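You operate a simulated robot arm through the tools that you are given. There is no shell and no other tool. Be economical: measure what you need, move in short steps, check, and stop when the job is done.

You are at the controls of a simulated robot arm. One attempt, no reset.

TASK
Test the red paint at 30 rpm, then put its can in the pass or hold tray.
Fine: the small trays; pass is up to the limit on the console. Raise the head again; leave the dial at 30 and the sliding tray out. Test no other can.

The check looks at the end state, three seconds after you hand in, the way a careful person would. Anything else that was tipped, shoved, dropped, spilled or broken makes it a failure.

THE ROBOT
A 6-joint arm with a two-finger parallel gripper, fixed in place. Base frame: the origin is at the foot of the arm, x ahead of it, y to its left, z up; the work surface is at about z = 880. Readings come in mm, degrees, newtons and seconds.
With the tool pointing down near the work surface it reaches from about 240 to 640 mm from the base axis. Its first joint turns from -66.0 to 66.0 degrees. Payload 2.7 kg.
The tool frame sits at the grasp point between the pads (the TCP): z along the fingers, y along the line on which they close. The tips reach 23 mm beyond it. The gripper opens to 94 mm. The fingers are 38 mm wide and 10 mm thick; the gripper's body (54 by 96 mm) begins 39 mm behind the TCP.
Orientation is that of the tool frame in the base frame, as a unit quaternion [x, y, z, w]. With the fingers straight down and closing along the base's y, the tool's x points along the base's -x, its y along +y and its z along -z.

THE INTERFACE
- The arm moves only by the tool send_rows. Its argument "motion" is a list of rows, each a list of 7 numbers: the finger opening in mm, from 0 to 94, then the shift along the tool's x, y, z in mm, then the turn, a rotation vector about the tool's x, y, z in degrees. In form: [[fingers, dx, dy, dz, rx, ry, rz], ...]. A call has 1 to 12 rows; each row is the pose to reach, as a shift and turn from the pose commanded when the call began, along the tool's axes at that moment. Each row takes 0.2 s and may step no farther than 50 mm and 8.6 degrees from the row before; otherwise, or with a gripper value out of range, the whole call is refused. A pose out of reach is approached as far as the arm can. The call stops where the force on the tool passes 70 N (or 10 N more than at its start, if that is more) or the arm is blocked; 0.2 s more then pass. The fingers move at their own pace (about 45 mm/s each) and stop on an object; they squeeze with about 28 N. The grip force told is the motor's: it shows also when the fingers shut on nothing. Time passes only in rows, and 0.2 s behind the last, so rows that repeat a pose let the fingers close. The reply holds the time, the measured pose of the TCP, the force on the tool along the base axes, the opening and the grip force, in the units named above and with some noise.
- Cameras (640 x 400 px; columns grow to the right, rows downward): "scene" is fixed at [76.3, -431.6, 1413.9]; the picture's right is [0.77, -0.63, 0.00], its down [-0.30, -0.36, -0.88] and it looks along [0.56, 0.68, -0.47] (base axes); focal length 317 px, centre (320, 200). "wrist" rides on the gripper at [86, 16, -75] in the tool frame; the picture's right is [-0.18, 0.98, 0.00], its down [-0.58, -0.11, -0.81] and it looks along [-0.79, -0.15, 0.59] (tool axes); focal length 243 px, centre (320, 200). There is no depth. A picture from a camera that has moved, and an enlarged one, comes with that camera's place and axes in the base frame and with its lens.
- grab_frame(camera): a new picture of that camera. It takes no simulated time.
- inspect(camera, box): a new picture of the part [left, top, right, bottom] of that camera's present view, enlarged. It takes no simulated time.
- job_done(): hands the job in; it is judged then, once.

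Work in short steps. Places have to be worked out from the pictures, the camera data and where the tool is seen: move nearer, look again, correct. Check each grasp and each placing, and mend what went wrong. You have 120 turns and 76 pictures in all, those below and enlarged ones among them. Open the gripper and draw the arm clear of the work before you hand the job in, unless the task says otherwise; then end with one line.

The tools are called after "Call:" as a command line: name --pt "numbers of a row" for each row, then --argument value for the rest, lists and objects as JSON in quotes. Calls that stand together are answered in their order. send_rows: Moves the arm, as the interface text tells. Its arguments: {"type":"object","properties":{"motion":{"type":"array","items":{"type":"array","items":{"type":"number"}}}},"required":["motion"]} The other tools are called the same way: grab_frame (camera) takes a picture; inspect (camera, box) takes an enlarged picture of a part of a camera's view; job_done () hands the job in.

At the start:

```text
time: 0.0
eef_pos: [345.3, -11.8, 1207.9]
orientation: [-0.001, 1.0, 0.0, 0.0]
force: [-0.7, 0.3, -1.4]
opening: 94.2
finger_force: 0.1
```

scene: 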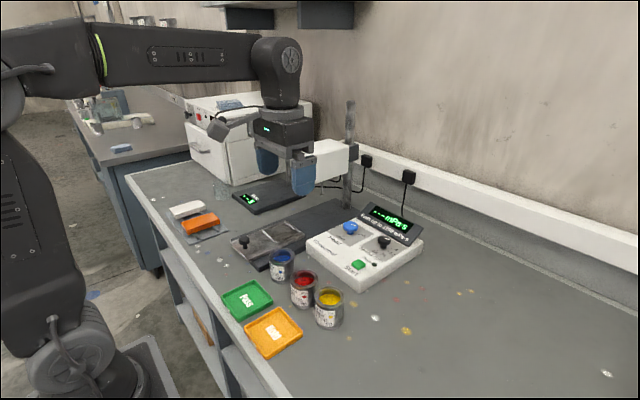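
wrist: 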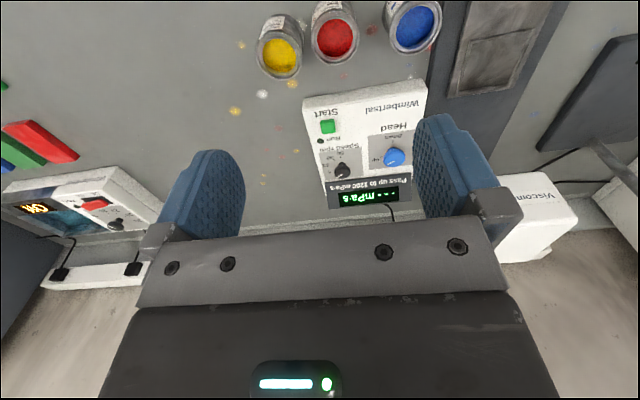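

I'll look closely at the console, cans and viscometer first.

Call:
inspect --camera "scene" --box '[220, 180, 440, 360]'

Call:
inspect --camera "wrist" --box '[240, 0, 480, 220]'

Call:
inspect --camera "scene" --box '[180, 80, 430, 280]'

```text
2.22 times, centred on (330, 270) of scene
camera zoom: at [76.3, -431.6, 1413.9], right [0.77, -0.63, 0.0], down [-0.3, -0.36, -0.88], along [0.56, 0.68, -0.47], focal length 705 px, centre (298, 44)
```

zoom: 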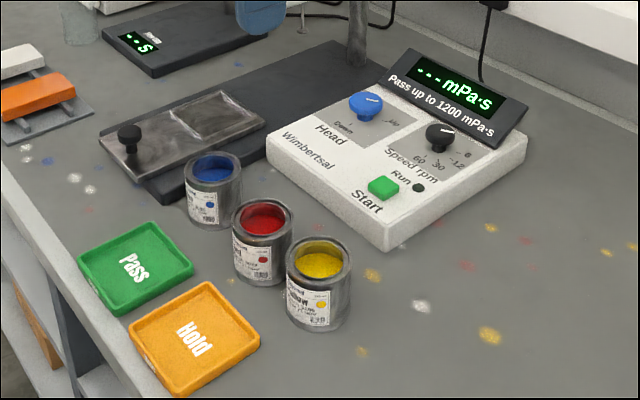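

```text
1.82 times, centred on (360, 110) of wrist
camera zoom: at [257.7, 6.5, 1283.3], right [0.18, 0.98, 0.0], down [0.58, -0.11, 0.81], along [0.79, -0.15, -0.59], focal length 441 px, centre (247, 364)
```

zoom: 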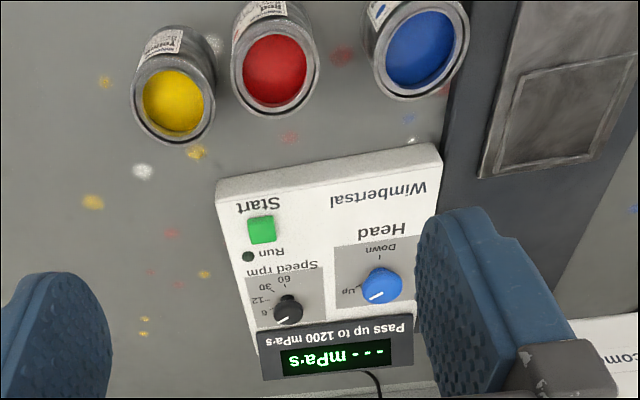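

```text
2.00 times, centred on (305, 180) of scene
camera zoom: at [76.3, -431.6, 1413.9], right [0.77, -0.63, 0.0], down [-0.3, -0.36, -0.88], along [0.56, 0.68, -0.47], focal length 634 px, centre (350, 240)
```

zoom: 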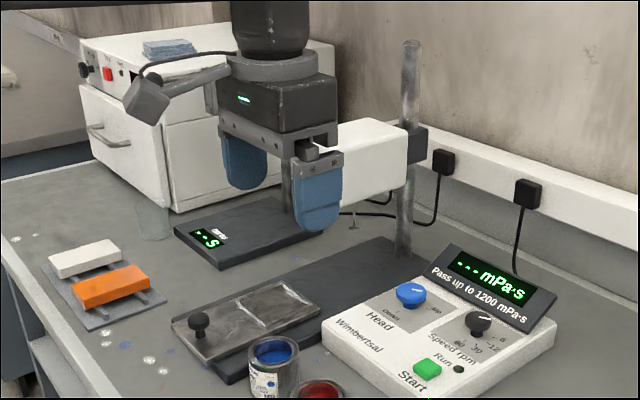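

The dial reads 6, the head is up, the tray is out and the limit is 1200. I place the speed dial near (636,-14) and the blue knob near (618,90), so I'll move closer over the console to measure them.

Call:
send_rows --pt "94 -39 0 20 0 0 0" --pt "94 -78 0 40 0 0 0" --pt "94 -117 0 60 0 0 0" --pt "94 -156 0 80 0 0 0" --pt "94 -195 0 100 0 0 0" --pt "94 -195 0 100 0 0 0"

Call:
grab_frame --camera "wrist"

Call:
grab_frame --camera "scene"

```text
time: 1.4
eef_pos: [540.7, -10.9, 1106.4]
orientation: [0.0, 1.0, 0.0, 0.0]
force: [0.0, 0.2, -1.1]
opening: 94.0
finger_force: 0.1
```

```text
70 pictures are left
camera wrist: at [452.7, 6.3, 1182.5], right [0.18, 0.98, 0.0], down [0.58, -0.11, 0.81], along [0.79, -0.15, -0.59], focal length 243 px, centre (320, 200)
```

wrist: 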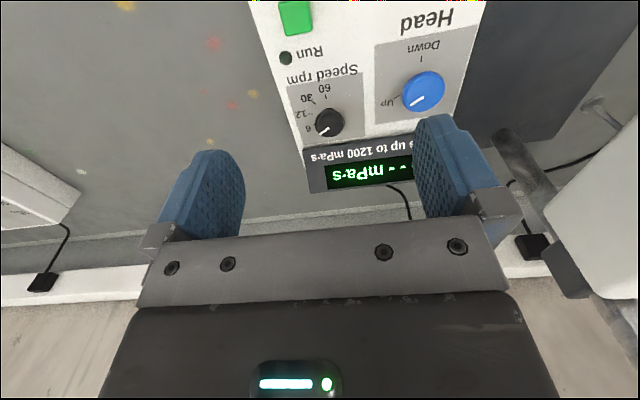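

```text
69 pictures are left
```

scene: 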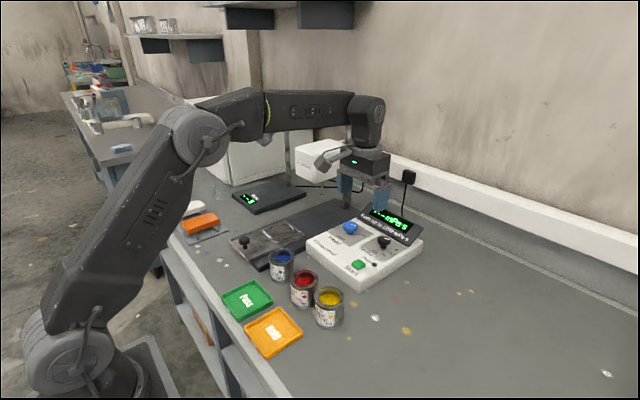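

Call:
inspect --camera "wrist" --box '[260, 0, 480, 190]'

Call:
inspect --camera "scene" --box '[300, 130, 430, 295]'

```text
2.11 times, centred on (370, 95) of wrist
camera zoom: at [452.7, 6.3, 1182.5], right [0.18, 0.98, 0.0], down [0.58, -0.11, 0.81], along [0.79, -0.15, -0.59], focal length 511 px, centre (215, 421)
```

zoom: 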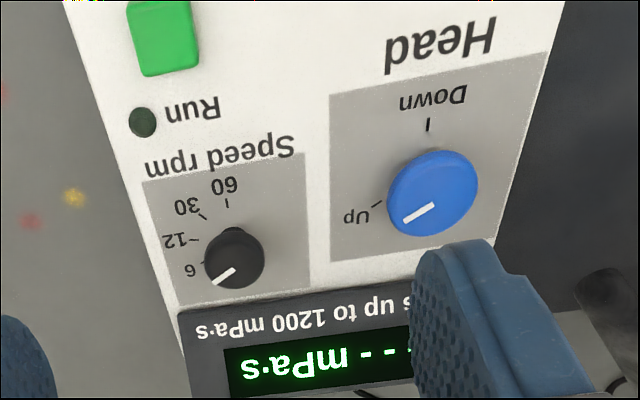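

```text
2.42 times, centred on (365, 212) of scene
camera zoom: at [76.3, -431.6, 1413.9], right [0.77, -0.63, 0.0], down [-0.3, -0.36, -0.88], along [0.56, 0.68, -0.47], focal length 769 px, centre (211, 170)
```

zoom: 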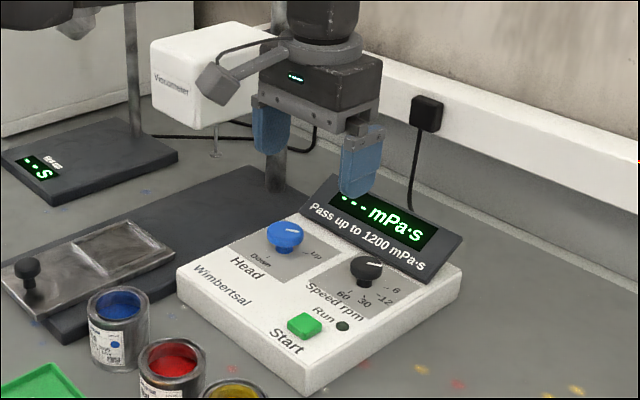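

The speed knob is about (637,-15) with its top near z=935. The positions run roughly 6, 12, 30, 60 at about 38° each, and going from 6 to 30 is clockwise seen from above. I'll hover over it with a -35° pre-turn.

Call:
send_rows --pt "60 -24 -1 22 0 0 -7" --pt "60 -48 -2 44 0 0 -14" --pt "60 -72 -3 66 0 0 -21" --pt "60 -96 -4 88 0 0 -28" --pt "60 -96 -4 106 0 0 -35" --pt "60 -96 -4 106 0 0 -35"

Call:
grab_frame --camera "wrist"

Call:
inspect --camera "scene" --box '[300, 130, 430, 295]'

```text
time: 2.8
eef_pos: [629.9, -14.5, 1000.6]
orientation: [-0.302, 0.953, 0.0, 0.0]
force: [-0.2, 0.7, 0.6]
opening: 59.9
finger_force: 0.0
out of reach, approached as far as the arm can: row 4, 5, 6
```

```text
66 pictures are left
camera wrist: at [549.8, -49.3, 1077.1], right [-0.41, 0.91, 0.0], down [0.54, 0.24, 0.81], along [0.73, 0.33, -0.59], focal length 243 px, centre (320, 200)
```

wrist: 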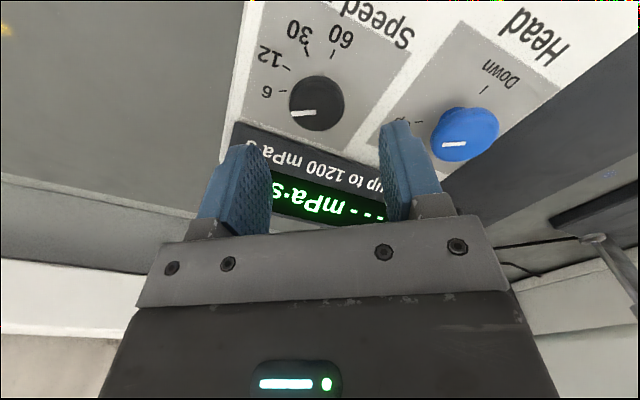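

```text
2.42 times, centred on (365, 212) of scene
camera zoom: at [76.3, -431.6, 1413.9], right [0.77, -0.63, 0.0], down [-0.3, -0.36, -0.88], along [0.56, 0.68, -0.47], focal length 769 px, centre (211, 170)
```

zoom: 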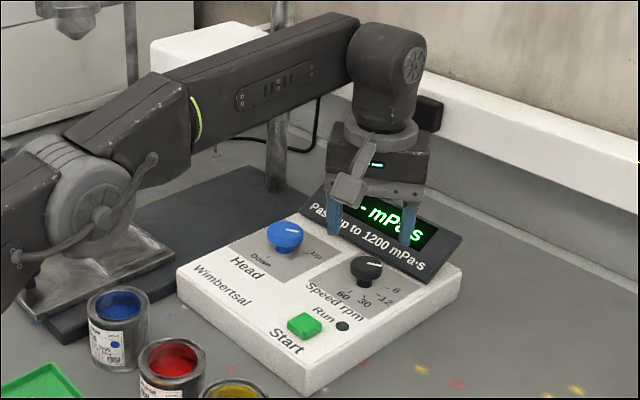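

The closer view puts the knob at about (631,-15), and the tool is at (630,-14.5). I'll lower onto it in steps.

Call:
send_rows --pt "60 0 0 20 0 0 0" --pt "60 0 0 35 0 0 0" --pt "60 0 0 35 0 0 0"

Call:
grab_frame --camera "wrist"

```text
time: 3.6
eef_pos: [629.9, -13.1, 968.6]
orientation: [-0.301, 0.954, 0.0, 0.001]
force: [0.5, 1.5, 0.1]
opening: 60.0
finger_force: 0.0
```

```text
64 pictures are left
camera wrist: at [548.9, -48.8, 1044.1], right [-0.41, 0.91, 0.0], down [0.54, 0.24, 0.81], along [0.73, 0.33, -0.59], focal length 243 px, centre (320, 200)
```

wrist: 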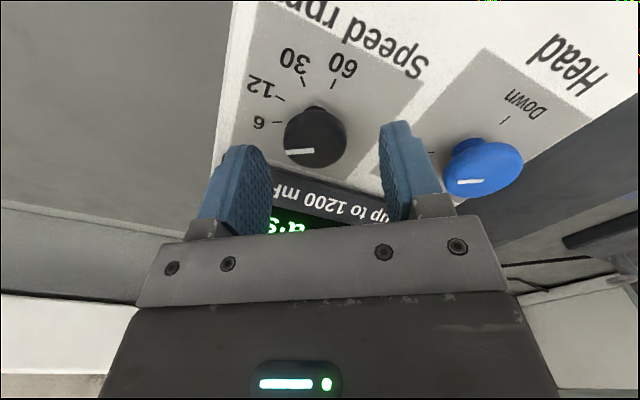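

The knob is centred between the fingers. I'll go down 21 mm and close on it.

Call:
send_rows --pt "60 0 0 12 0 0 0" --pt "60 0 0 22 0 0 0" --pt "45 0 0 22 0 0 0" --pt "30 0 0 22 0 0 0" --pt "20 0 0 22 0 0 0" --pt "20 0 0 22 0 0 0"

Call:
grab_frame --camera "wrist"

```text
time: 5.0
eef_pos: [630.6, -16.3, 946.2]
orientation: [-0.3, 0.954, 0.0, 0.001]
force: [8.2, -15.3, -5.7]
opening: 33.1
finger_force: 44.9
```

```text
63 pictures are left
camera wrist: at [549.8, -50.5, 1021.4], right [-0.41, 0.91, 0.0], down [0.54, 0.24, 0.81], along [0.74, 0.33, -0.59], focal length 243 px, centre (320, 200)
```

wrist: 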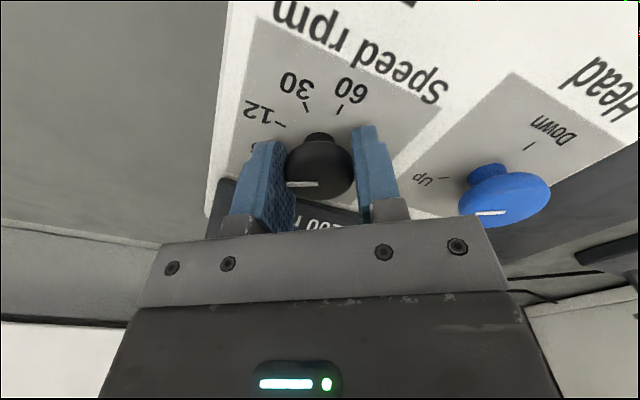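

It's gripped at 33 mm. I'll turn 76° clockwise from above, easing the command by about 2 mm toward -y.

Call:
send_rows --pt "20 1 -1.6 0 0 0 8.4" --pt "20 1 -1.6 0 0 0 16.8" --pt "20 1 -1.6 0 0 0 25.2" --pt "20 1 -1.6 0 0 0 33.6" --pt "20 1 -1.6 0 0 0 42" --pt "20 1 -1.6 0 0 0 50.4" --pt "20 1 -1.6 0 0 0 58.8" --pt "20 1 -1.6 0 0 0 67.2" --pt "20 1 -1.6 0 0 0 75.6" --pt "20 1 -1.6 0 0 0 75.6"

Call:
grab_frame --camera "wrist"

```text
time: 7.2
eef_pos: [630.6, -17.1, 946.5]
orientation: [0.347, 0.938, 0.0, 0.002]
force: [-10.4, -15.6, 20.6]
opening: 33.1
finger_force: 44.8
```

```text
62 pictures are left
camera wrist: at [575.1, 52.5, 1021.3], right [0.78, 0.62, 0.0], down [0.37, -0.46, 0.81], along [0.5, -0.63, -0.59], focal length 243 px, centre (320, 200)
```

wrist: 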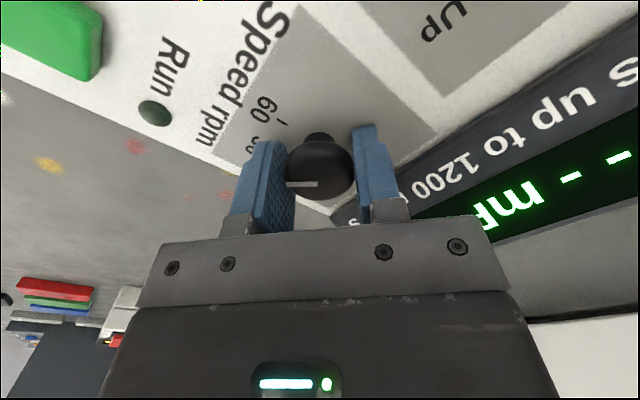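

The knob turned with the gripper. I'll release, lift and check the pointer.

Call:
send_rows --pt "44 0 0 0 0 0 0" --pt "46 0 0 0 0 0 0" --pt "46 0 0 -30 0 0 0" --pt "46 0 0 -70 0 0 0" --pt "46 0 0 -70 0 0 0"

Call:
grab_frame --camera "wrist"

Call:
inspect --camera "scene" --box '[300, 130, 430, 295]'

```text
time: 8.4
eef_pos: [630.5, -17.1, 1013.5]
orientation: [0.347, 0.938, 0.0, 0.0]
force: [0.8, -0.3, -0.2]
opening: 46.0
finger_force: 0.1
```

```text
61 pictures are left
camera wrist: at [573.4, 52.8, 1088.8], right [0.78, 0.63, 0.0], down [0.37, -0.46, 0.81], along [0.51, -0.63, -0.59], focal length 243 px, centre (320, 200)
```

wrist: 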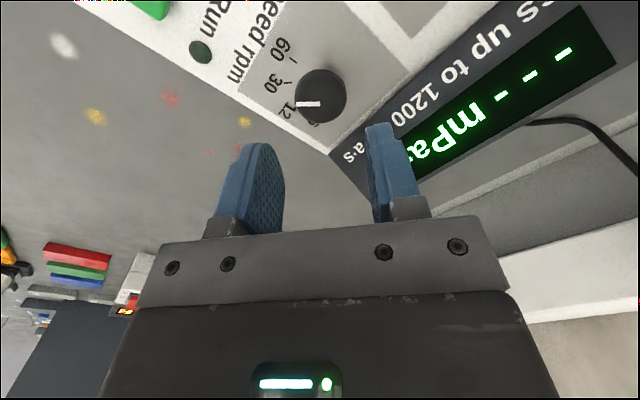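

```text
2.42 times, centred on (365, 212) of scene
camera zoom: at [76.3, -431.6, 1413.9], right [0.77, -0.63, 0.0], down [-0.3, -0.36, -0.88], along [0.56, 0.68, -0.47], focal length 769 px, centre (211, 170)
```

zoom: 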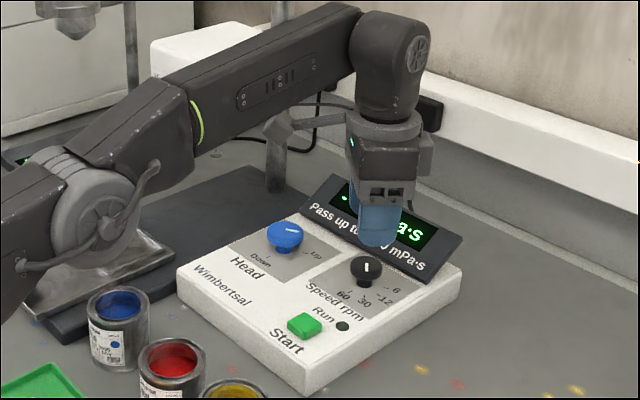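

The pointer appears to sit near 30, but parallax makes that uncertain. I'll back off and look squarely.

Call:
send_rows --pt "94 11 -9 -7 0 0 -8.1" --pt "94 22 -18 -14 0 0 -16.2" --pt "94 33 -27 -21 0 0 -24.3" --pt "94 44 -36 -28 0 0 -32.4" --pt "94 53 -45 -36 0 0 -40.5" --pt "94 53 -45 -36 0 0 -40.5"

Call:
inspect --camera "wrist" --box '[240, 60, 400, 180]'

```text
time: 9.8
eef_pos: [561.9, -14.5, 1049.9]
orientation: [0.0, 1.0, -0.001, 0.001]
force: [0.5, -0.1, 0.7]
opening: 93.9
finger_force: 0.0
```

```text
3.33 times, centred on (320, 120) of wrist
camera zoom: at [474.0, 1.8, 1125.2], right [0.18, 0.98, 0.0], down [0.58, -0.11, 0.81], along [0.79, -0.15, -0.59], focal length 809 px, centre (320, 467)
```

zoom: 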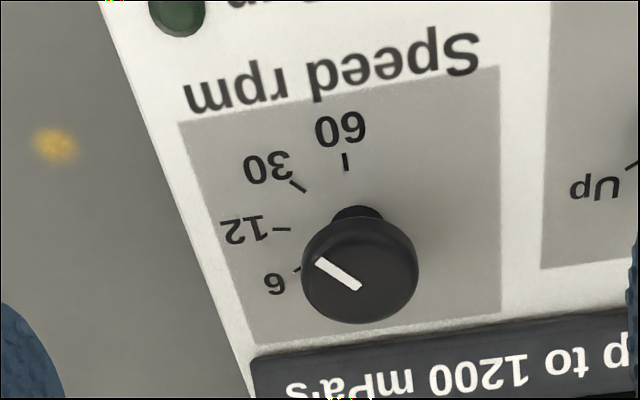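

The pointer is aligned with the 30 tick. Next I'll go above the red can (about 387, 3) with the gripper turned -90°, so the fingers close along x and clear the neighbouring cans.

Call:
send_rows --pt "94 16 1.6 0 0 0 -8.2" --pt "94 32 3.2 0 0 0 -16.4" --pt "94 48 4.8 0 0 0 -24.6" --pt "94 64 6.4 0 0 0 -32.8" --pt "94 80 8 0 0 0 -41" --pt "94 96 9.6 0 0 0 -49.2" --pt "94 112 11.2 0 0 0 -57.4" --pt "94 128 12.8 0 0 0 -65.6" --pt "94 144 14.4 0 0 0 -73.8" --pt "94 160 16 0 0 0 -82" --pt "94 175 17.5 0 0 0 -90" --pt "94 175 17.5 0 0 0 -90"

Call:
grab_frame --camera "wrist"

Call:
grab_frame --camera "scene"

```text
time: 12.4
eef_pos: [387.0, 3.6, 1051.2]
orientation: [0.707, -0.707, 0.001, 0.0]
force: [0.2, 0.6, 0.9]
opening: 93.9
finger_force: 0.1
```

```text
58 pictures are left
camera wrist: at [370.4, -82.5, 1126.1], right [-0.98, 0.18, 0.0], down [0.11, 0.58, 0.81], along [0.15, 0.79, -0.59], focal length 243 px, centre (320, 200)
```

wrist: 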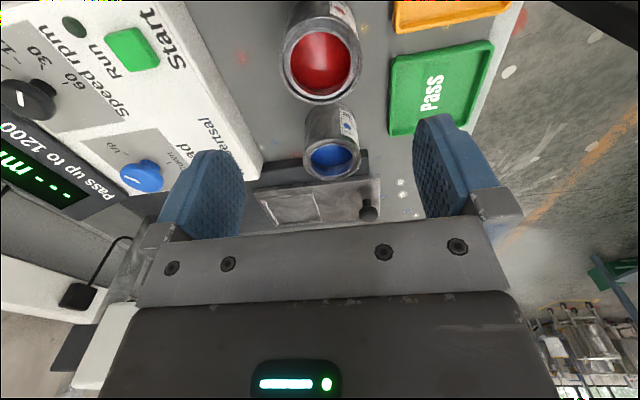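

```text
57 pictures are left
```

scene: 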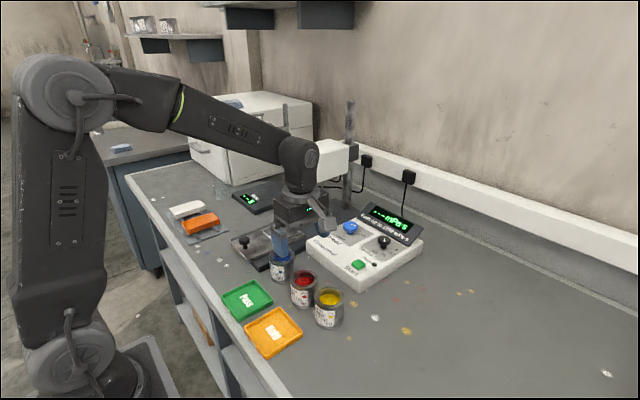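

The red rim centre is about (385.5, 0), rim z≈935. I'll descend partway with the opening at 80 and re-measure.

Call:
send_rows --pt "80 3 -1.5 30 0 0 0" --pt "80 3 -1.5 60 0 0 0" --pt "80 3 -1.5 60 0 0 0"

Call:
grab_frame --camera "wrist"

Call:
inspect --camera "scene" --box '[220, 200, 380, 360]'

```text
time: 13.2
eef_pos: [388.4, -1.3, 989.4]
orientation: [-0.706, 0.708, -0.001, 0.001]
force: [0.0, -0.2, 0.5]
opening: 80.0
finger_force: 0.2
```

```text
56 pictures are left
camera wrist: at [372.2, -85.5, 1065.8], right [-0.98, 0.19, 0.0], down [0.11, 0.58, 0.81], along [0.15, 0.79, -0.59], focal length 243 px, centre (320, 200)
```

wrist: 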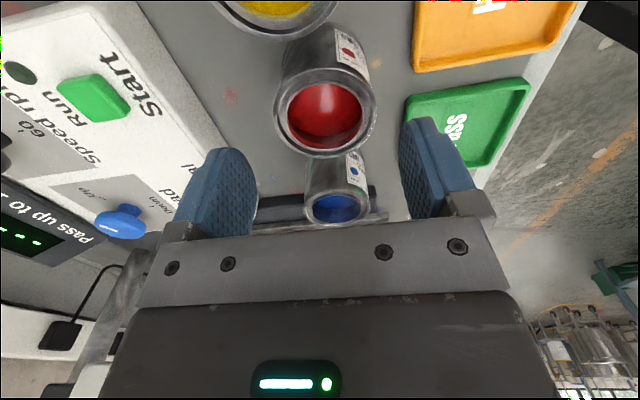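

```text
2.50 times, centred on (300, 280) of scene
camera zoom: at [76.3, -431.6, 1413.9], right [0.77, -0.63, 0.0], down [-0.3, -0.36, -0.88], along [0.56, 0.68, -0.47], focal length 793 px, centre (370, 0)
```

zoom: 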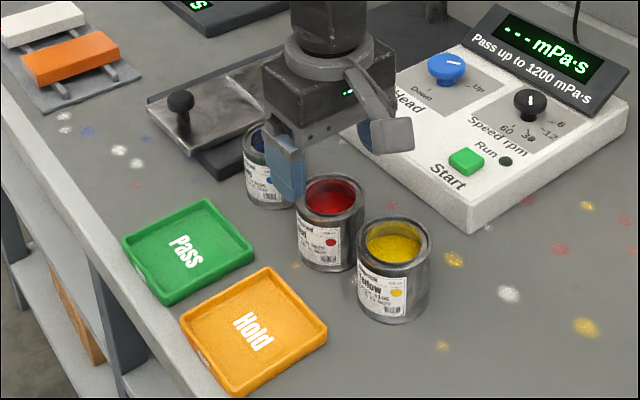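

The red can is at about (386, 0), rim z≈938, with a diameter near 62. I'll descend to TCP z≈920 and close.

Call:
send_rows --pt "80 -1.3 2.4 30 0 0 0" --pt "80 -1.3 2.4 55 0 0 0" --pt "80 -1.3 2.4 69 0 0 0" --pt "80 -1.3 2.4 69 0 0 0" --pt "68 -1.3 2.4 69 0 0 0" --pt "55 -1.3 2.4 69 0 0 0" --pt "50 -1.3 2.4 69 0 0 0" --pt "50 -1.3 2.4 69 0 0 0"

Call:
grab_frame --camera "wrist"

Call:
inspect --camera "scene" --box '[220, 200, 380, 360]'

```text
time: 15.0
eef_pos: [386.4, 1.7, 921.7]
orientation: [-0.707, 0.707, 0.0, 0.0]
force: [-0.7, -0.5, -0.2]
opening: 61.0
finger_force: 28.2
```

```text
54 pictures are left
camera wrist: at [369.4, -84.6, 996.9], right [-0.98, 0.19, 0.0], down [0.11, 0.58, 0.81], along [0.15, 0.79, -0.59], focal length 243 px, centre (320, 200)
```

wrist: 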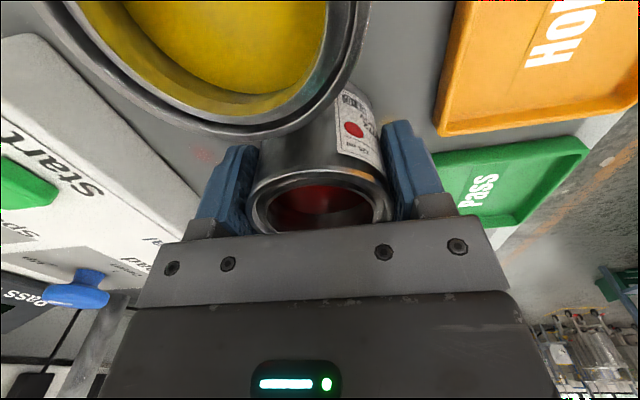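

```text
2.50 times, centred on (300, 280) of scene
camera zoom: at [76.3, -431.6, 1413.9], right [0.77, -0.63, 0.0], down [-0.3, -0.36, -0.88], along [0.56, 0.68, -0.47], focal length 793 px, centre (370, 0)
```

zoom: 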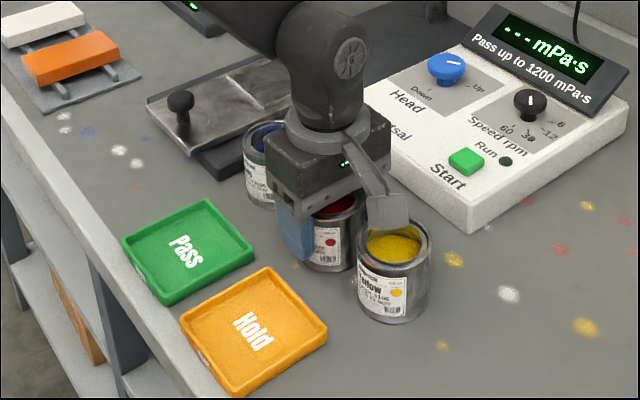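

The grip is good (61 mm, 28 N). I'll lift smoothly and look at the viscometer tray.

Call:
send_rows --pt "50 0 0 -6 0 0 0" --pt "50 0 0 -20 0 0 0" --pt "50 0 0 -40 0 0 0" --pt "50 0 0 -60 0 0 0" --pt "50 0 0 -80 0 0 0" --pt "50 0 0 -100 0 0 0" --pt "50 0 0 -112 0 0 0" --pt "50 0 0 -116 0 0 0" --pt "50 0 0 -116 0 0 0"

Call:
grab_frame --camera "wrist"

Call:
inspect --camera "scene" --box '[210, 100, 370, 300]'

```text
time: 17.0
eef_pos: [387.3, -1.8, 1038.0]
orientation: [-0.706, 0.708, 0.0, 0.001]
force: [-0.6, -0.6, -1.4]
opening: 60.8
finger_force: 28.5
```

```text
52 pictures are left
camera wrist: at [369.9, -86.0, 1113.4], right [-0.98, 0.19, 0.0], down [0.11, 0.58, 0.81], along [0.15, 0.79, -0.59], focal length 243 px, centre (320, 200)
```

wrist: 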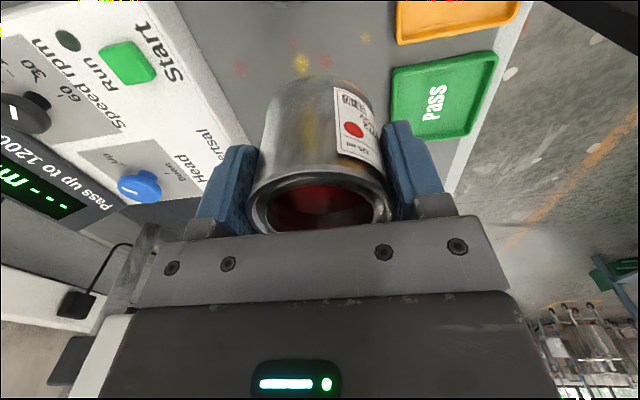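

```text
2.00 times, centred on (290, 200) of scene
camera zoom: at [76.3, -431.6, 1413.9], right [0.77, -0.63, 0.0], down [-0.3, -0.36, -0.88], along [0.56, 0.68, -0.47], focal length 634 px, centre (380, 200)
```

zoom: 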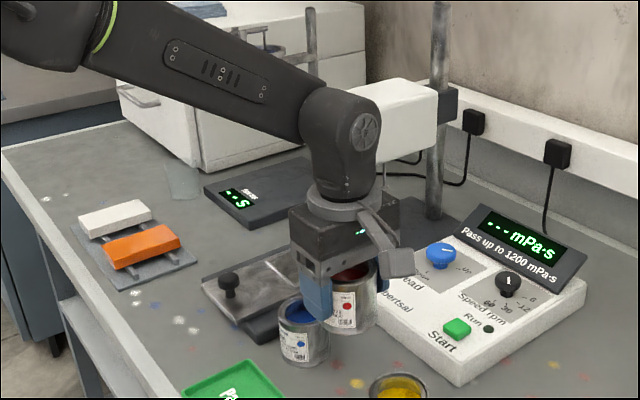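

I'll move the can toward the tray's near side, to about (380,200), to measure the tray square from the side.

Call:
send_rows --pt "50 -12 0 -5 0 0 0" --pt "50 -37 1 -10 0 0 0" --pt "50 -65 2 -20 0 0 0" --pt "50 -95 4 -20 0 0 0" --pt "50 -125 5 -20 0 0 0" --pt "50 -155 7 -20 0 0 0" --pt "50 -180 7 -20 0 0 0" --pt "50 -195 7 -20 0 0 0" --pt "50 -200 7 -20 0 0 0" --pt "50 -200 7 -20 0 0 0"

Call:
grab_frame --camera "wrist"

Call:
inspect --camera "scene" --box '[210, 100, 370, 300]'

```text
time: 19.2
eef_pos: [380.0, 200.7, 1058.9]
orientation: [-0.706, 0.708, 0.001, 0.0]
force: [0.4, 0.3, -2.3]
opening: 61.0
finger_force: 28.0
```

```text
50 pictures are left
camera wrist: at [361.6, 115.0, 1134.0], right [-0.98, 0.19, 0.0], down [0.11, 0.58, 0.81], along [0.15, 0.79, -0.59], focal length 243 px, centre (320, 200)
```

wrist: 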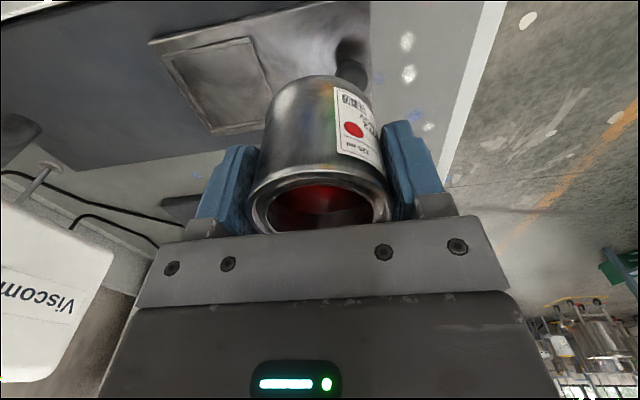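

```text
2.00 times, centred on (290, 200) of scene
camera zoom: at [76.3, -431.6, 1413.9], right [0.77, -0.63, 0.0], down [-0.3, -0.36, -0.88], along [0.56, 0.68, -0.47], focal length 634 px, centre (380, 200)
```

zoom: 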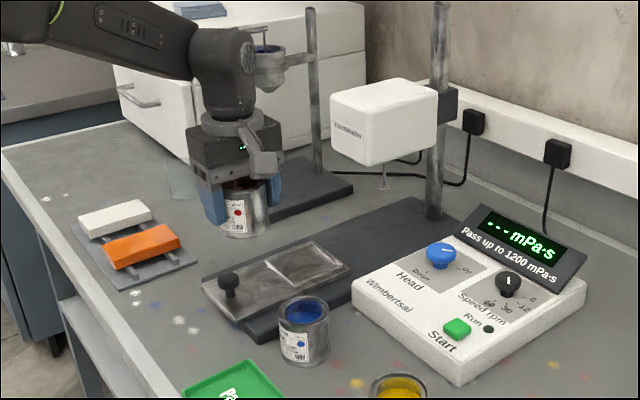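

The tray square centre works out to about (481,232), surface z≈893–898. I'll move over it and start lowering.

Call:
send_rows --pt "50 -3 -10 0 0 0 0" --pt "50 -9 -30 0 0 0 0" --pt "50 -17 -55 0 0 0 0" --pt "50 -25 -80 0 0 0 0" --pt "50 -30 -96 0 0 0 0" --pt "50 -31 -101 10 0 0 0" --pt "50 -31 -101 30 0 0 0" --pt "50 -31 -101 50 0 0 0" --pt "50 -31 -101 70 0 0 0" --pt "50 -31 -101 85 0 0 0" --pt "50 -31 -101 95 0 0 0" --pt "50 -31 -101 95 0 0 0"

Call:
grab_frame --camera "wrist"

Call:
inspect --camera "scene" --box '[210, 100, 370, 300]'

```text
time: 21.8
eef_pos: [480.0, 231.9, 961.6]
orientation: [-0.706, 0.708, 0.0, 0.0]
force: [0.6, 0.1, -2.3]
opening: 61.0
finger_force: 27.9
```

```text
48 pictures are left
camera wrist: at [462.7, 146.3, 1037.3], right [-0.98, 0.19, 0.0], down [0.11, 0.58, 0.81], along [0.15, 0.79, -0.59], focal length 243 px, centre (320, 200)
```

wrist: 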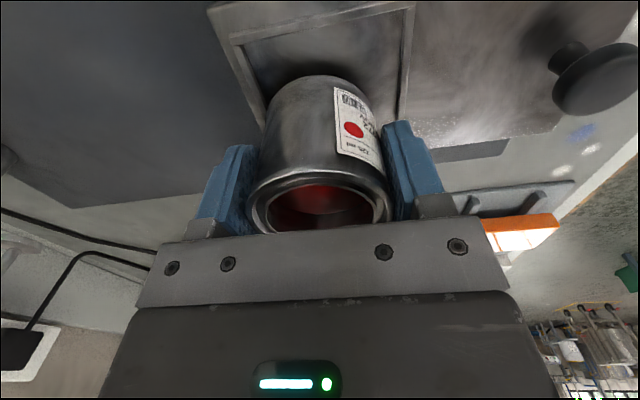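

```text
2.00 times, centred on (290, 200) of scene
camera zoom: at [76.3, -431.6, 1413.9], right [0.77, -0.63, 0.0], down [-0.3, -0.36, -0.88], along [0.56, 0.68, -0.47], focal length 634 px, centre (380, 200)
```

zoom: 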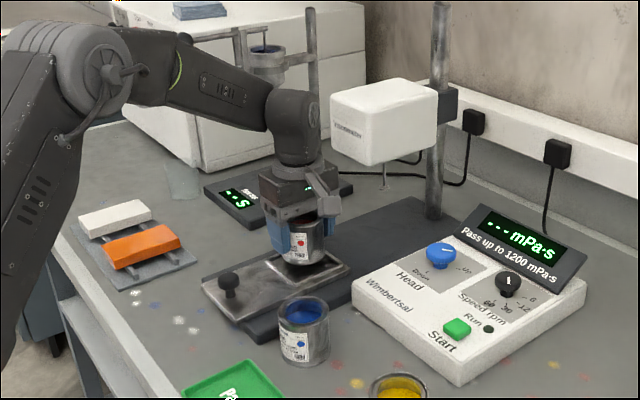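

Let me zoom in to check how the can is centred over the recess.

Call:
inspect --camera "wrist" --box '[190, 0, 430, 150]'

Call:
inspect --camera "scene" --box '[250, 190, 340, 260]'

```text
2.67 times, centred on (310, 75) of wrist
camera zoom: at [462.7, 146.3, 1037.3], right [-0.98, 0.19, 0.0], down [0.11, 0.58, 0.81], along [0.15, 0.79, -0.59], focal length 647 px, centre (347, 533)
```

zoom: 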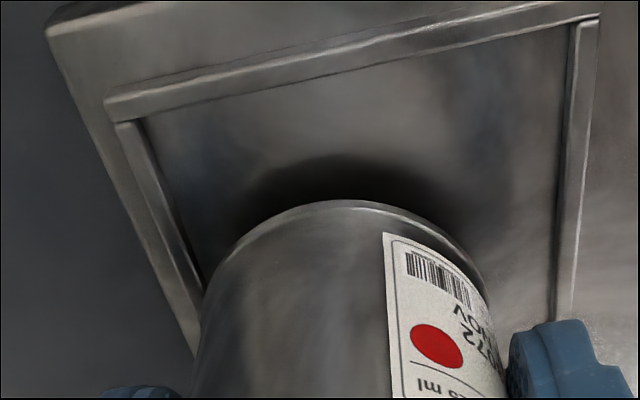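

```text
5.71 times, centred on (295, 225) of scene
camera zoom: at [76.3, -431.6, 1413.9], right [0.77, -0.63, 0.0], down [-0.3, -0.36, -0.88], along [0.56, 0.68, -0.47], focal length 1812 px, centre (463, 57)
```

zoom: 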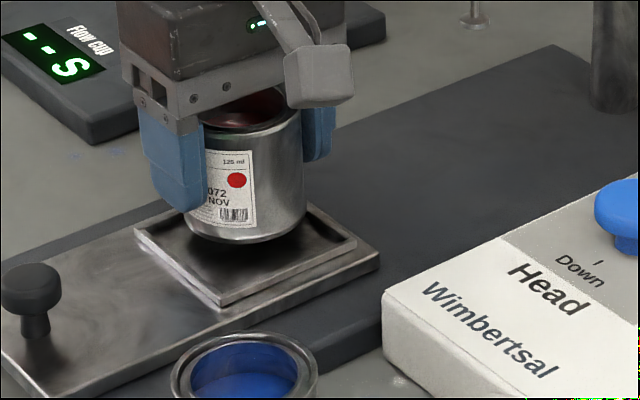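

Cross-checking the two cameras puts the tray surface higher (about 906) and its centre near (473,227). I'll shift and lower 8 mm before looking again.

Call:
send_rows --pt "50 3 4 0 0 0 0" --pt "50 5 7 0 0 0 0" --pt "50 5 7 4 0 0 0" --pt "50 5 7 8 0 0 0" --pt "50 5 7 8 0 0 0"

Call:
inspect --camera "wrist" --box '[190, 0, 430, 150]'

Call:
inspect --camera "scene" --box '[250, 190, 340, 260]'

```text
time: 23.0
eef_pos: [474.2, 225.3, 955.3]
orientation: [-0.707, 0.708, -0.002, 0.004]
force: [0.9, -5.8, 17.8]
opening: 61.2
finger_force: 28.0
```

```text
2.67 times, centred on (310, 75) of wrist
camera zoom: at [457.3, 140.5, 1031.9], right [-0.98, 0.19, -0.01], down [0.1, 0.58, 0.81], along [0.15, 0.79, -0.59], focal length 647 px, centre (347, 533)
```

zoom: 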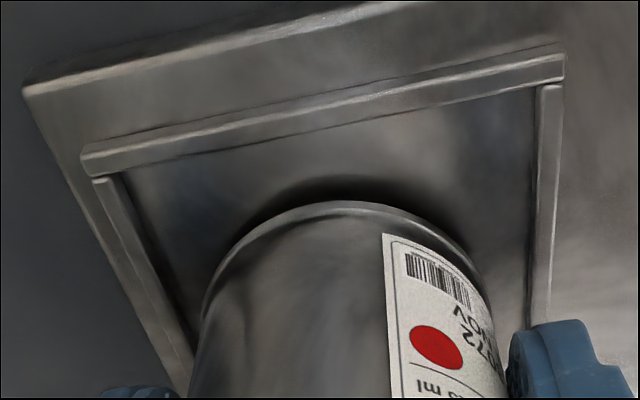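

```text
5.71 times, centred on (295, 225) of scene
camera zoom: at [76.0, -431.9, 1413.8], right [0.77, -0.63, 0.0], down [-0.3, -0.36, -0.88], along [0.56, 0.68, -0.47], focal length 1812 px, centre (463, 57)
```

zoom: 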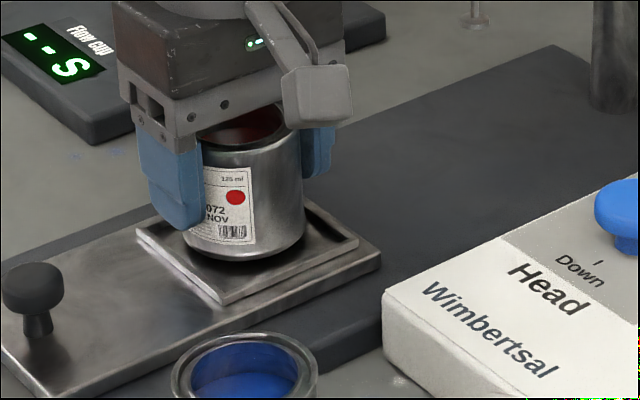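

There's contact (18 N) about 7 mm early, so the can seems to be riding the far (+y) frame bar. I'll lift 6 mm, shift 5 mm toward -y, and lower again.

Call:
send_rows --pt "50 0 0 -8 0 0 0" --pt "50 5 0 -8 0 0 0" --pt "50 5 0 -8 0 0 0" --pt "50 5 0 -4 0 0 0" --pt "50 5 0 0 0 0 0" --pt "50 5 0 0 0 0 0"

Call:
inspect --camera "scene" --box '[250, 190, 340, 260]'

Call:
inspect --camera "wrist" --box '[190, 0, 430, 150]'

```text
time: 24.4
eef_pos: [473.2, 221.3, 954.3]
orientation: [-0.706, 0.708, -0.001, 0.0]
force: [0.3, -0.2, -1.9]
opening: 61.0
finger_force: 28.0
```

```text
5.71 times, centred on (295, 225) of scene
camera zoom: at [76.3, -431.6, 1413.9], right [0.77, -0.63, 0.0], down [-0.3, -0.36, -0.88], along [0.56, 0.68, -0.47], focal length 1812 px, centre (463, 57)
```

zoom: 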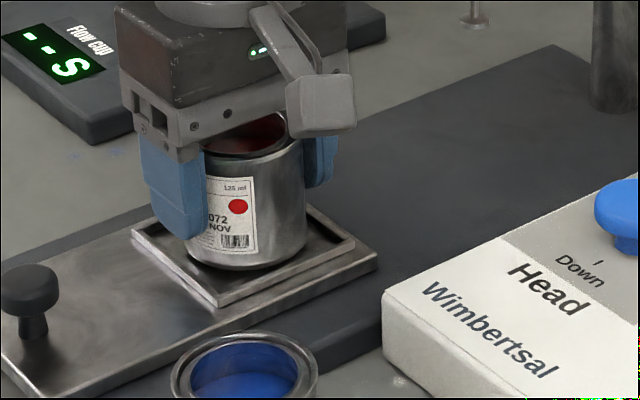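

```text
2.67 times, centred on (310, 75) of wrist
camera zoom: at [456.0, 135.8, 1029.9], right [-0.98, 0.19, 0.0], down [0.11, 0.58, 0.81], along [0.15, 0.79, -0.59], focal length 647 px, centre (347, 533)
```

zoom: 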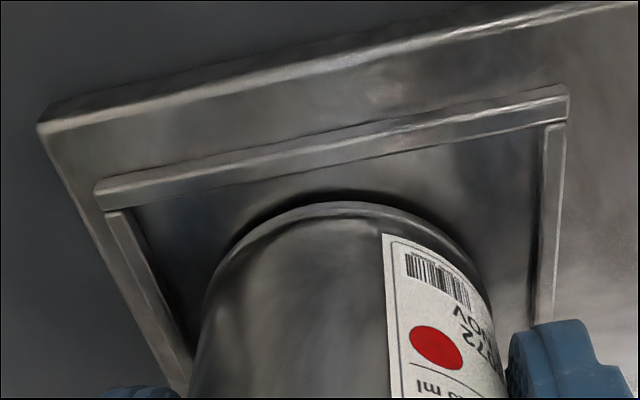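

It's free now. I'll lower gently.

Call:
send_rows --pt "50 0 0 1.5 0 0 0" --pt "50 0 0 3 0 0 0" --pt "50 0 0 4.5 0 0 0" --pt "50 0 0 4.5 0 0 0"

```text
time: 25.4
eef_pos: [474.1, 221.2, 951.5]
orientation: [0.707, -0.707, 0.0, -0.002]
force: [-0.1, -3.2, 14.5]
opening: 61.1
finger_force: 27.4
```

There's contact at 951.5. I'll check whether the can is on the floor of the recess or on the rim.

Call:
inspect --camera "scene" --box '[250, 190, 340, 260]'

Call:
grab_frame --camera "wrist"

```text
5.71 times, centred on (295, 225) of scene
camera zoom: at [76.1, -431.8, 1413.9], right [0.77, -0.63, 0.0], down [-0.3, -0.36, -0.88], along [0.56, 0.68, -0.47], focal length 1812 px, centre (463, 57)
```

zoom: 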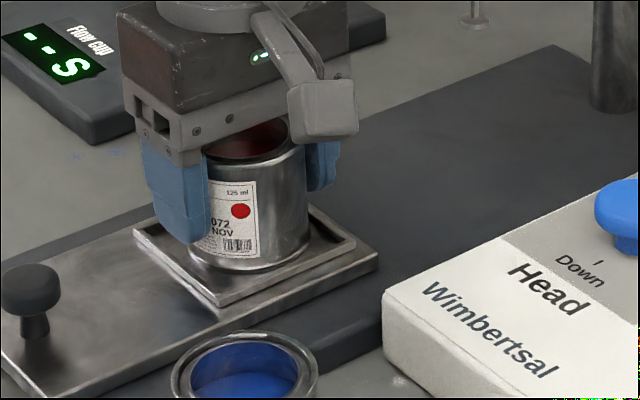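

```text
39 pictures are left
camera wrist: at [456.6, 135.4, 1027.2], right [-0.98, 0.18, 0.0], down [0.11, 0.58, 0.81], along [0.15, 0.79, -0.59], focal length 243 px, centre (320, 200)
```

wrist: 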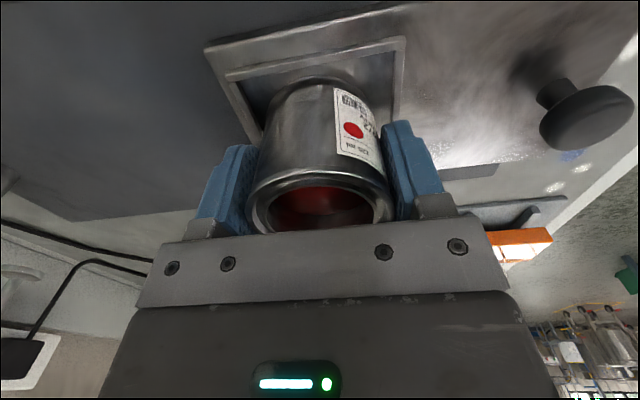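

The can looks seated in the recess with clearance all round. I'll release gently and rise.

Call:
send_rows --pt "66 0 0 -1 0 0 0" --pt "78 0 0 -1 0 0 0" --pt "80 0 0 -1 0 0 0" --pt "80 0 0 -30 0 0 0" --pt "80 0 0 -70 0 0 0" --pt "80 50 0 -70 0 0 0" --pt "80 90 30 -70 0 0 0" --pt "80 120 60 -70 0 0 0" --pt "80 120 60 -70 0 0 0"

Call:
grab_frame --camera "wrist"

Call:
inspect --camera "scene" --box '[220, 130, 380, 260]'

```text
time: 27.4
eef_pos: [414.0, 101.0, 1021.7]
orientation: [-0.707, 0.708, -0.001, 0.001]
force: [0.6, -0.7, -0.4]
opening: 80.0
finger_force: 0.1
```

```text
38 pictures are left
camera wrist: at [396.0, 15.3, 1096.6], right [-0.98, 0.19, 0.0], down [0.11, 0.58, 0.81], along [0.15, 0.79, -0.59], focal length 243 px, centre (320, 200)
```

wrist: 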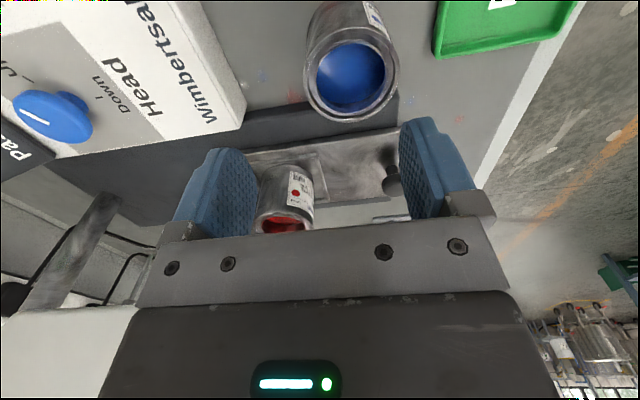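

```text
3.08 times, centred on (300, 195) of scene
camera zoom: at [76.3, -431.6, 1413.9], right [0.77, -0.63, 0.0], down [-0.3, -0.36, -0.88], along [0.56, 0.68, -0.47], focal length 976 px, centre (382, 215)
```

zoom: 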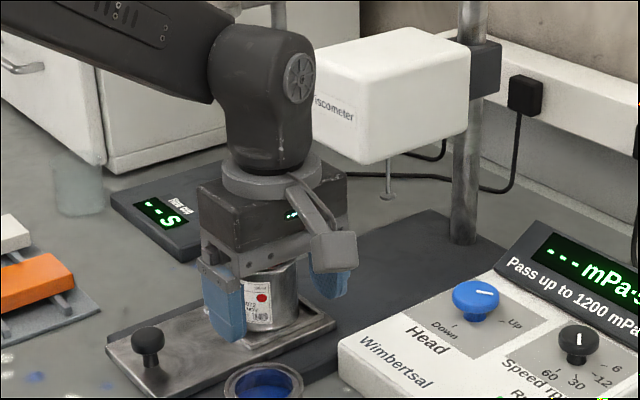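

The can is upright in the recess. The tray's handle knob is at about (355,220), top z≈935, so I'll go above it turned back to y-closing, to stay clear of the head when pushing.

Call:
send_rows --pt "60 -11 5.4 0 0 0 8.2" --pt "60 -22 10.8 0 0 0 16.4" --pt "60 -33 16.2 0 0 0 24.6" --pt "60 -44 21.6 0 0 0 32.8" --pt "60 -55 27 0 0 0 41" --pt "60 -66 32.4 0 0 0 49.2" --pt "60 -77 37.8 0 0 0 57.4" --pt "60 -88 43.2 0 0 0 65.6" --pt "60 -99 48.6 0 0 0 73.8" --pt "60 -110 54 0 0 0 82" --pt "60 -119 59 0 0 0 90" --pt "60 -119 59 0 0 0 90"

Call:
grab_frame --camera "wrist"

Call:
grab_frame --camera "scene"

```text
time: 30.0
eef_pos: [354.8, 220.9, 1018.9]
orientation: [0.002, 1.0, 0.0, 0.0]
force: [0.5, 0.3, -0.2]
opening: 60.0
finger_force: 0.1
```

```text
36 pictures are left
camera wrist: at [267.3, 237.9, 1094.4], right [0.19, 0.98, 0.0], down [0.58, -0.11, 0.81], along [0.79, -0.15, -0.59], focal length 243 px, centre (320, 200)
```

wrist: 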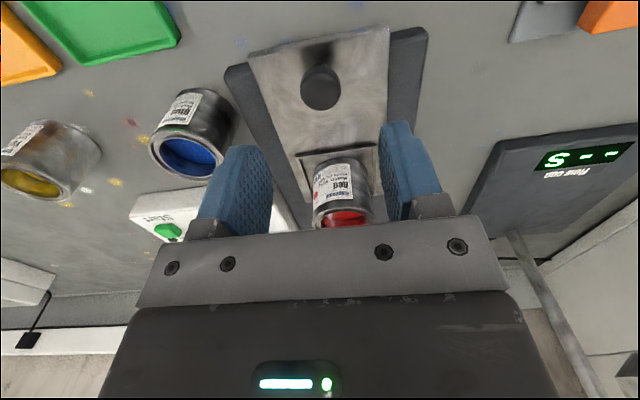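

```text
35 pictures are left
```

scene: 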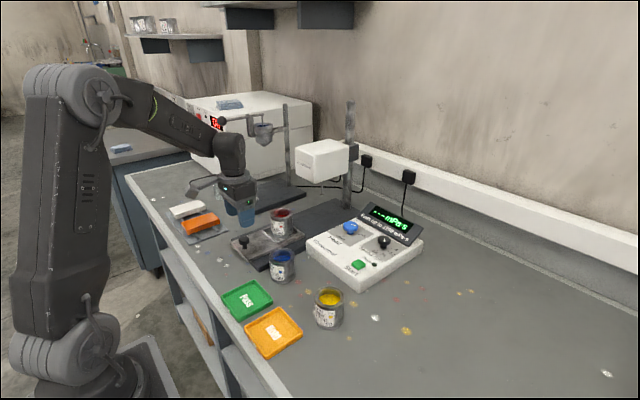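

The knob is centred at (354,221). I'll descend to TCP z≈940 and close on it.

Call:
send_rows --pt "60 1 0 30 0 0 0" --pt "60 1 0 60 0 0 0" --pt "60 1 0 79 0 0 0" --pt "60 1 0 79 0 0 0" --pt "40 1 0 79 0 0 0" --pt "22 1 0 79 0 0 0" --pt "15 1 0 79 0 0 0" --pt "15 1 0 79 0 0 0"

Call:
inspect --camera "scene" --box '[210, 180, 330, 280]'

```text
time: 31.8
eef_pos: [355.2, 220.0, 940.1]
orientation: [-0.001, 1.0, 0.001, 0.001]
force: [-0.2, 12.8, -5.4]
opening: 27.4
finger_force: 45.2
```

```text
4.00 times, centred on (270, 230) of scene
camera zoom: at [76.3, -431.2, 1414.0], right [0.77, -0.63, 0.0], down [-0.3, -0.36, -0.88], along [0.56, 0.68, -0.47], focal length 1268 px, centre (520, 80)
```

zoom: 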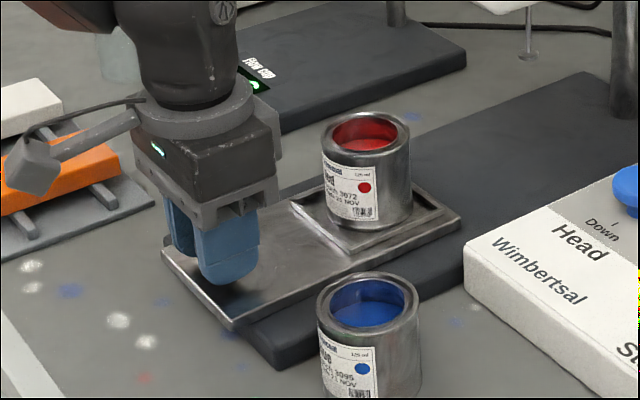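

Knob gripped and the can sits flat. I'll slide the tray in smoothly, about 140 mm first.

Call:
send_rows --pt "15 -4 1 0 0 0 0" --pt "15 -12 1 0 0 0 0" --pt "15 -24 1 0 0 0 0" --pt "15 -38 1 0 0 0 0" --pt "15 -53 1 0 0 0 0" --pt "15 -68 1 0 0 0 0" --pt "15 -83 1 0 0 0 0" --pt "15 -98 1 0 0 0 0" --pt "15 -111 1 0 0 0 0" --pt "15 -120 1 0 0 0 0" --pt "15 -126 1 0 0 0 0" --pt "15 -130 1 0 0 0 0"

Call:
inspect --camera "scene" --box '[230, 120, 390, 270]'

```text
time: 34.4
eef_pos: [482.8, 220.3, 940.6]
orientation: [0.0, 1.0, 0.0, -0.001]
force: [-1.1, -10.9, -16.4]
opening: 27.4
finger_force: 44.9
```

```text
2.67 times, centred on (310, 195) of scene
camera zoom: at [76.5, -431.8, 1413.8], right [0.77, -0.63, 0.0], down [-0.3, -0.36, -0.88], along [0.56, 0.68, -0.47], focal length 846 px, centre (347, 213)
```

zoom: 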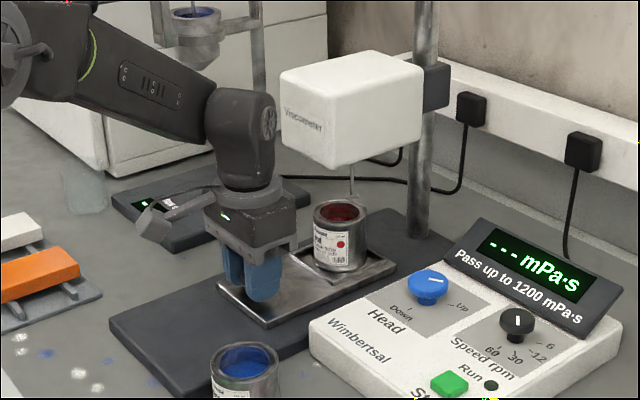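

The tray slides well and the spindle is still a little ahead of the can. I'll continue in small steps until the stop.

Call:
send_rows --pt "15 -4 1 0 0 0 0" --pt "15 -8 1 0 0 0 0" --pt "15 -12 1 0 0 0 0" --pt "15 -16 1 0 0 0 0" --pt "15 -20 1 0 0 0 0" --pt "15 -20 1 0 0 0 0"

Call:
inspect --camera "scene" --box '[270, 150, 370, 230]'

```text
time: 35.8
eef_pos: [503.4, 220.6, 940.7]
orientation: [0.002, 1.0, -0.001, -0.001]
force: [-0.2, -23.7, -8.5]
opening: 27.5
finger_force: 44.8
```

```text
5.00 times, centred on (320, 190) of scene
camera zoom: at [76.4, -432.2, 1413.7], right [0.77, -0.63, 0.0], down [-0.3, -0.36, -0.88], along [0.56, 0.68, -0.47], focal length 1585 px, centre (320, 250)
```

zoom: 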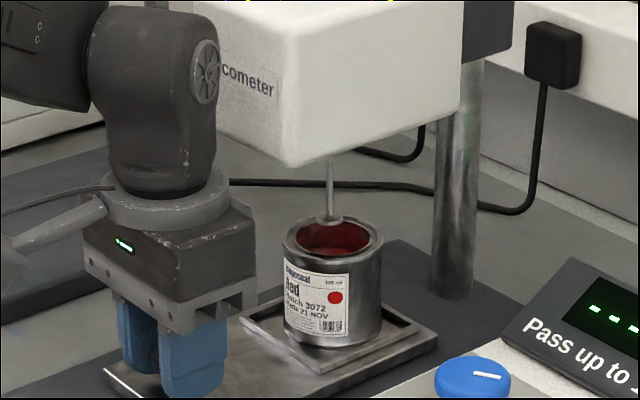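

The can is well centred under the spindle. I'll nudge up to 6 mm more to feel for the stop.

Call:
send_rows --pt "15 -2 -1.5 0 0 0 0" --pt "15 -4 -1.5 0 0 0 0" --pt "15 -6 -1.5 0 0 0 0" --pt "15 -6 -1.5 0 0 0 0"

```text
time: 36.8
eef_pos: [505.0, 220.6, 940.9]
orientation: [0.0, 1.0, -0.001, -0.005]
force: [-33.2, -4.7, 3.4]
opening: 27.2
finger_force: 45.1
```

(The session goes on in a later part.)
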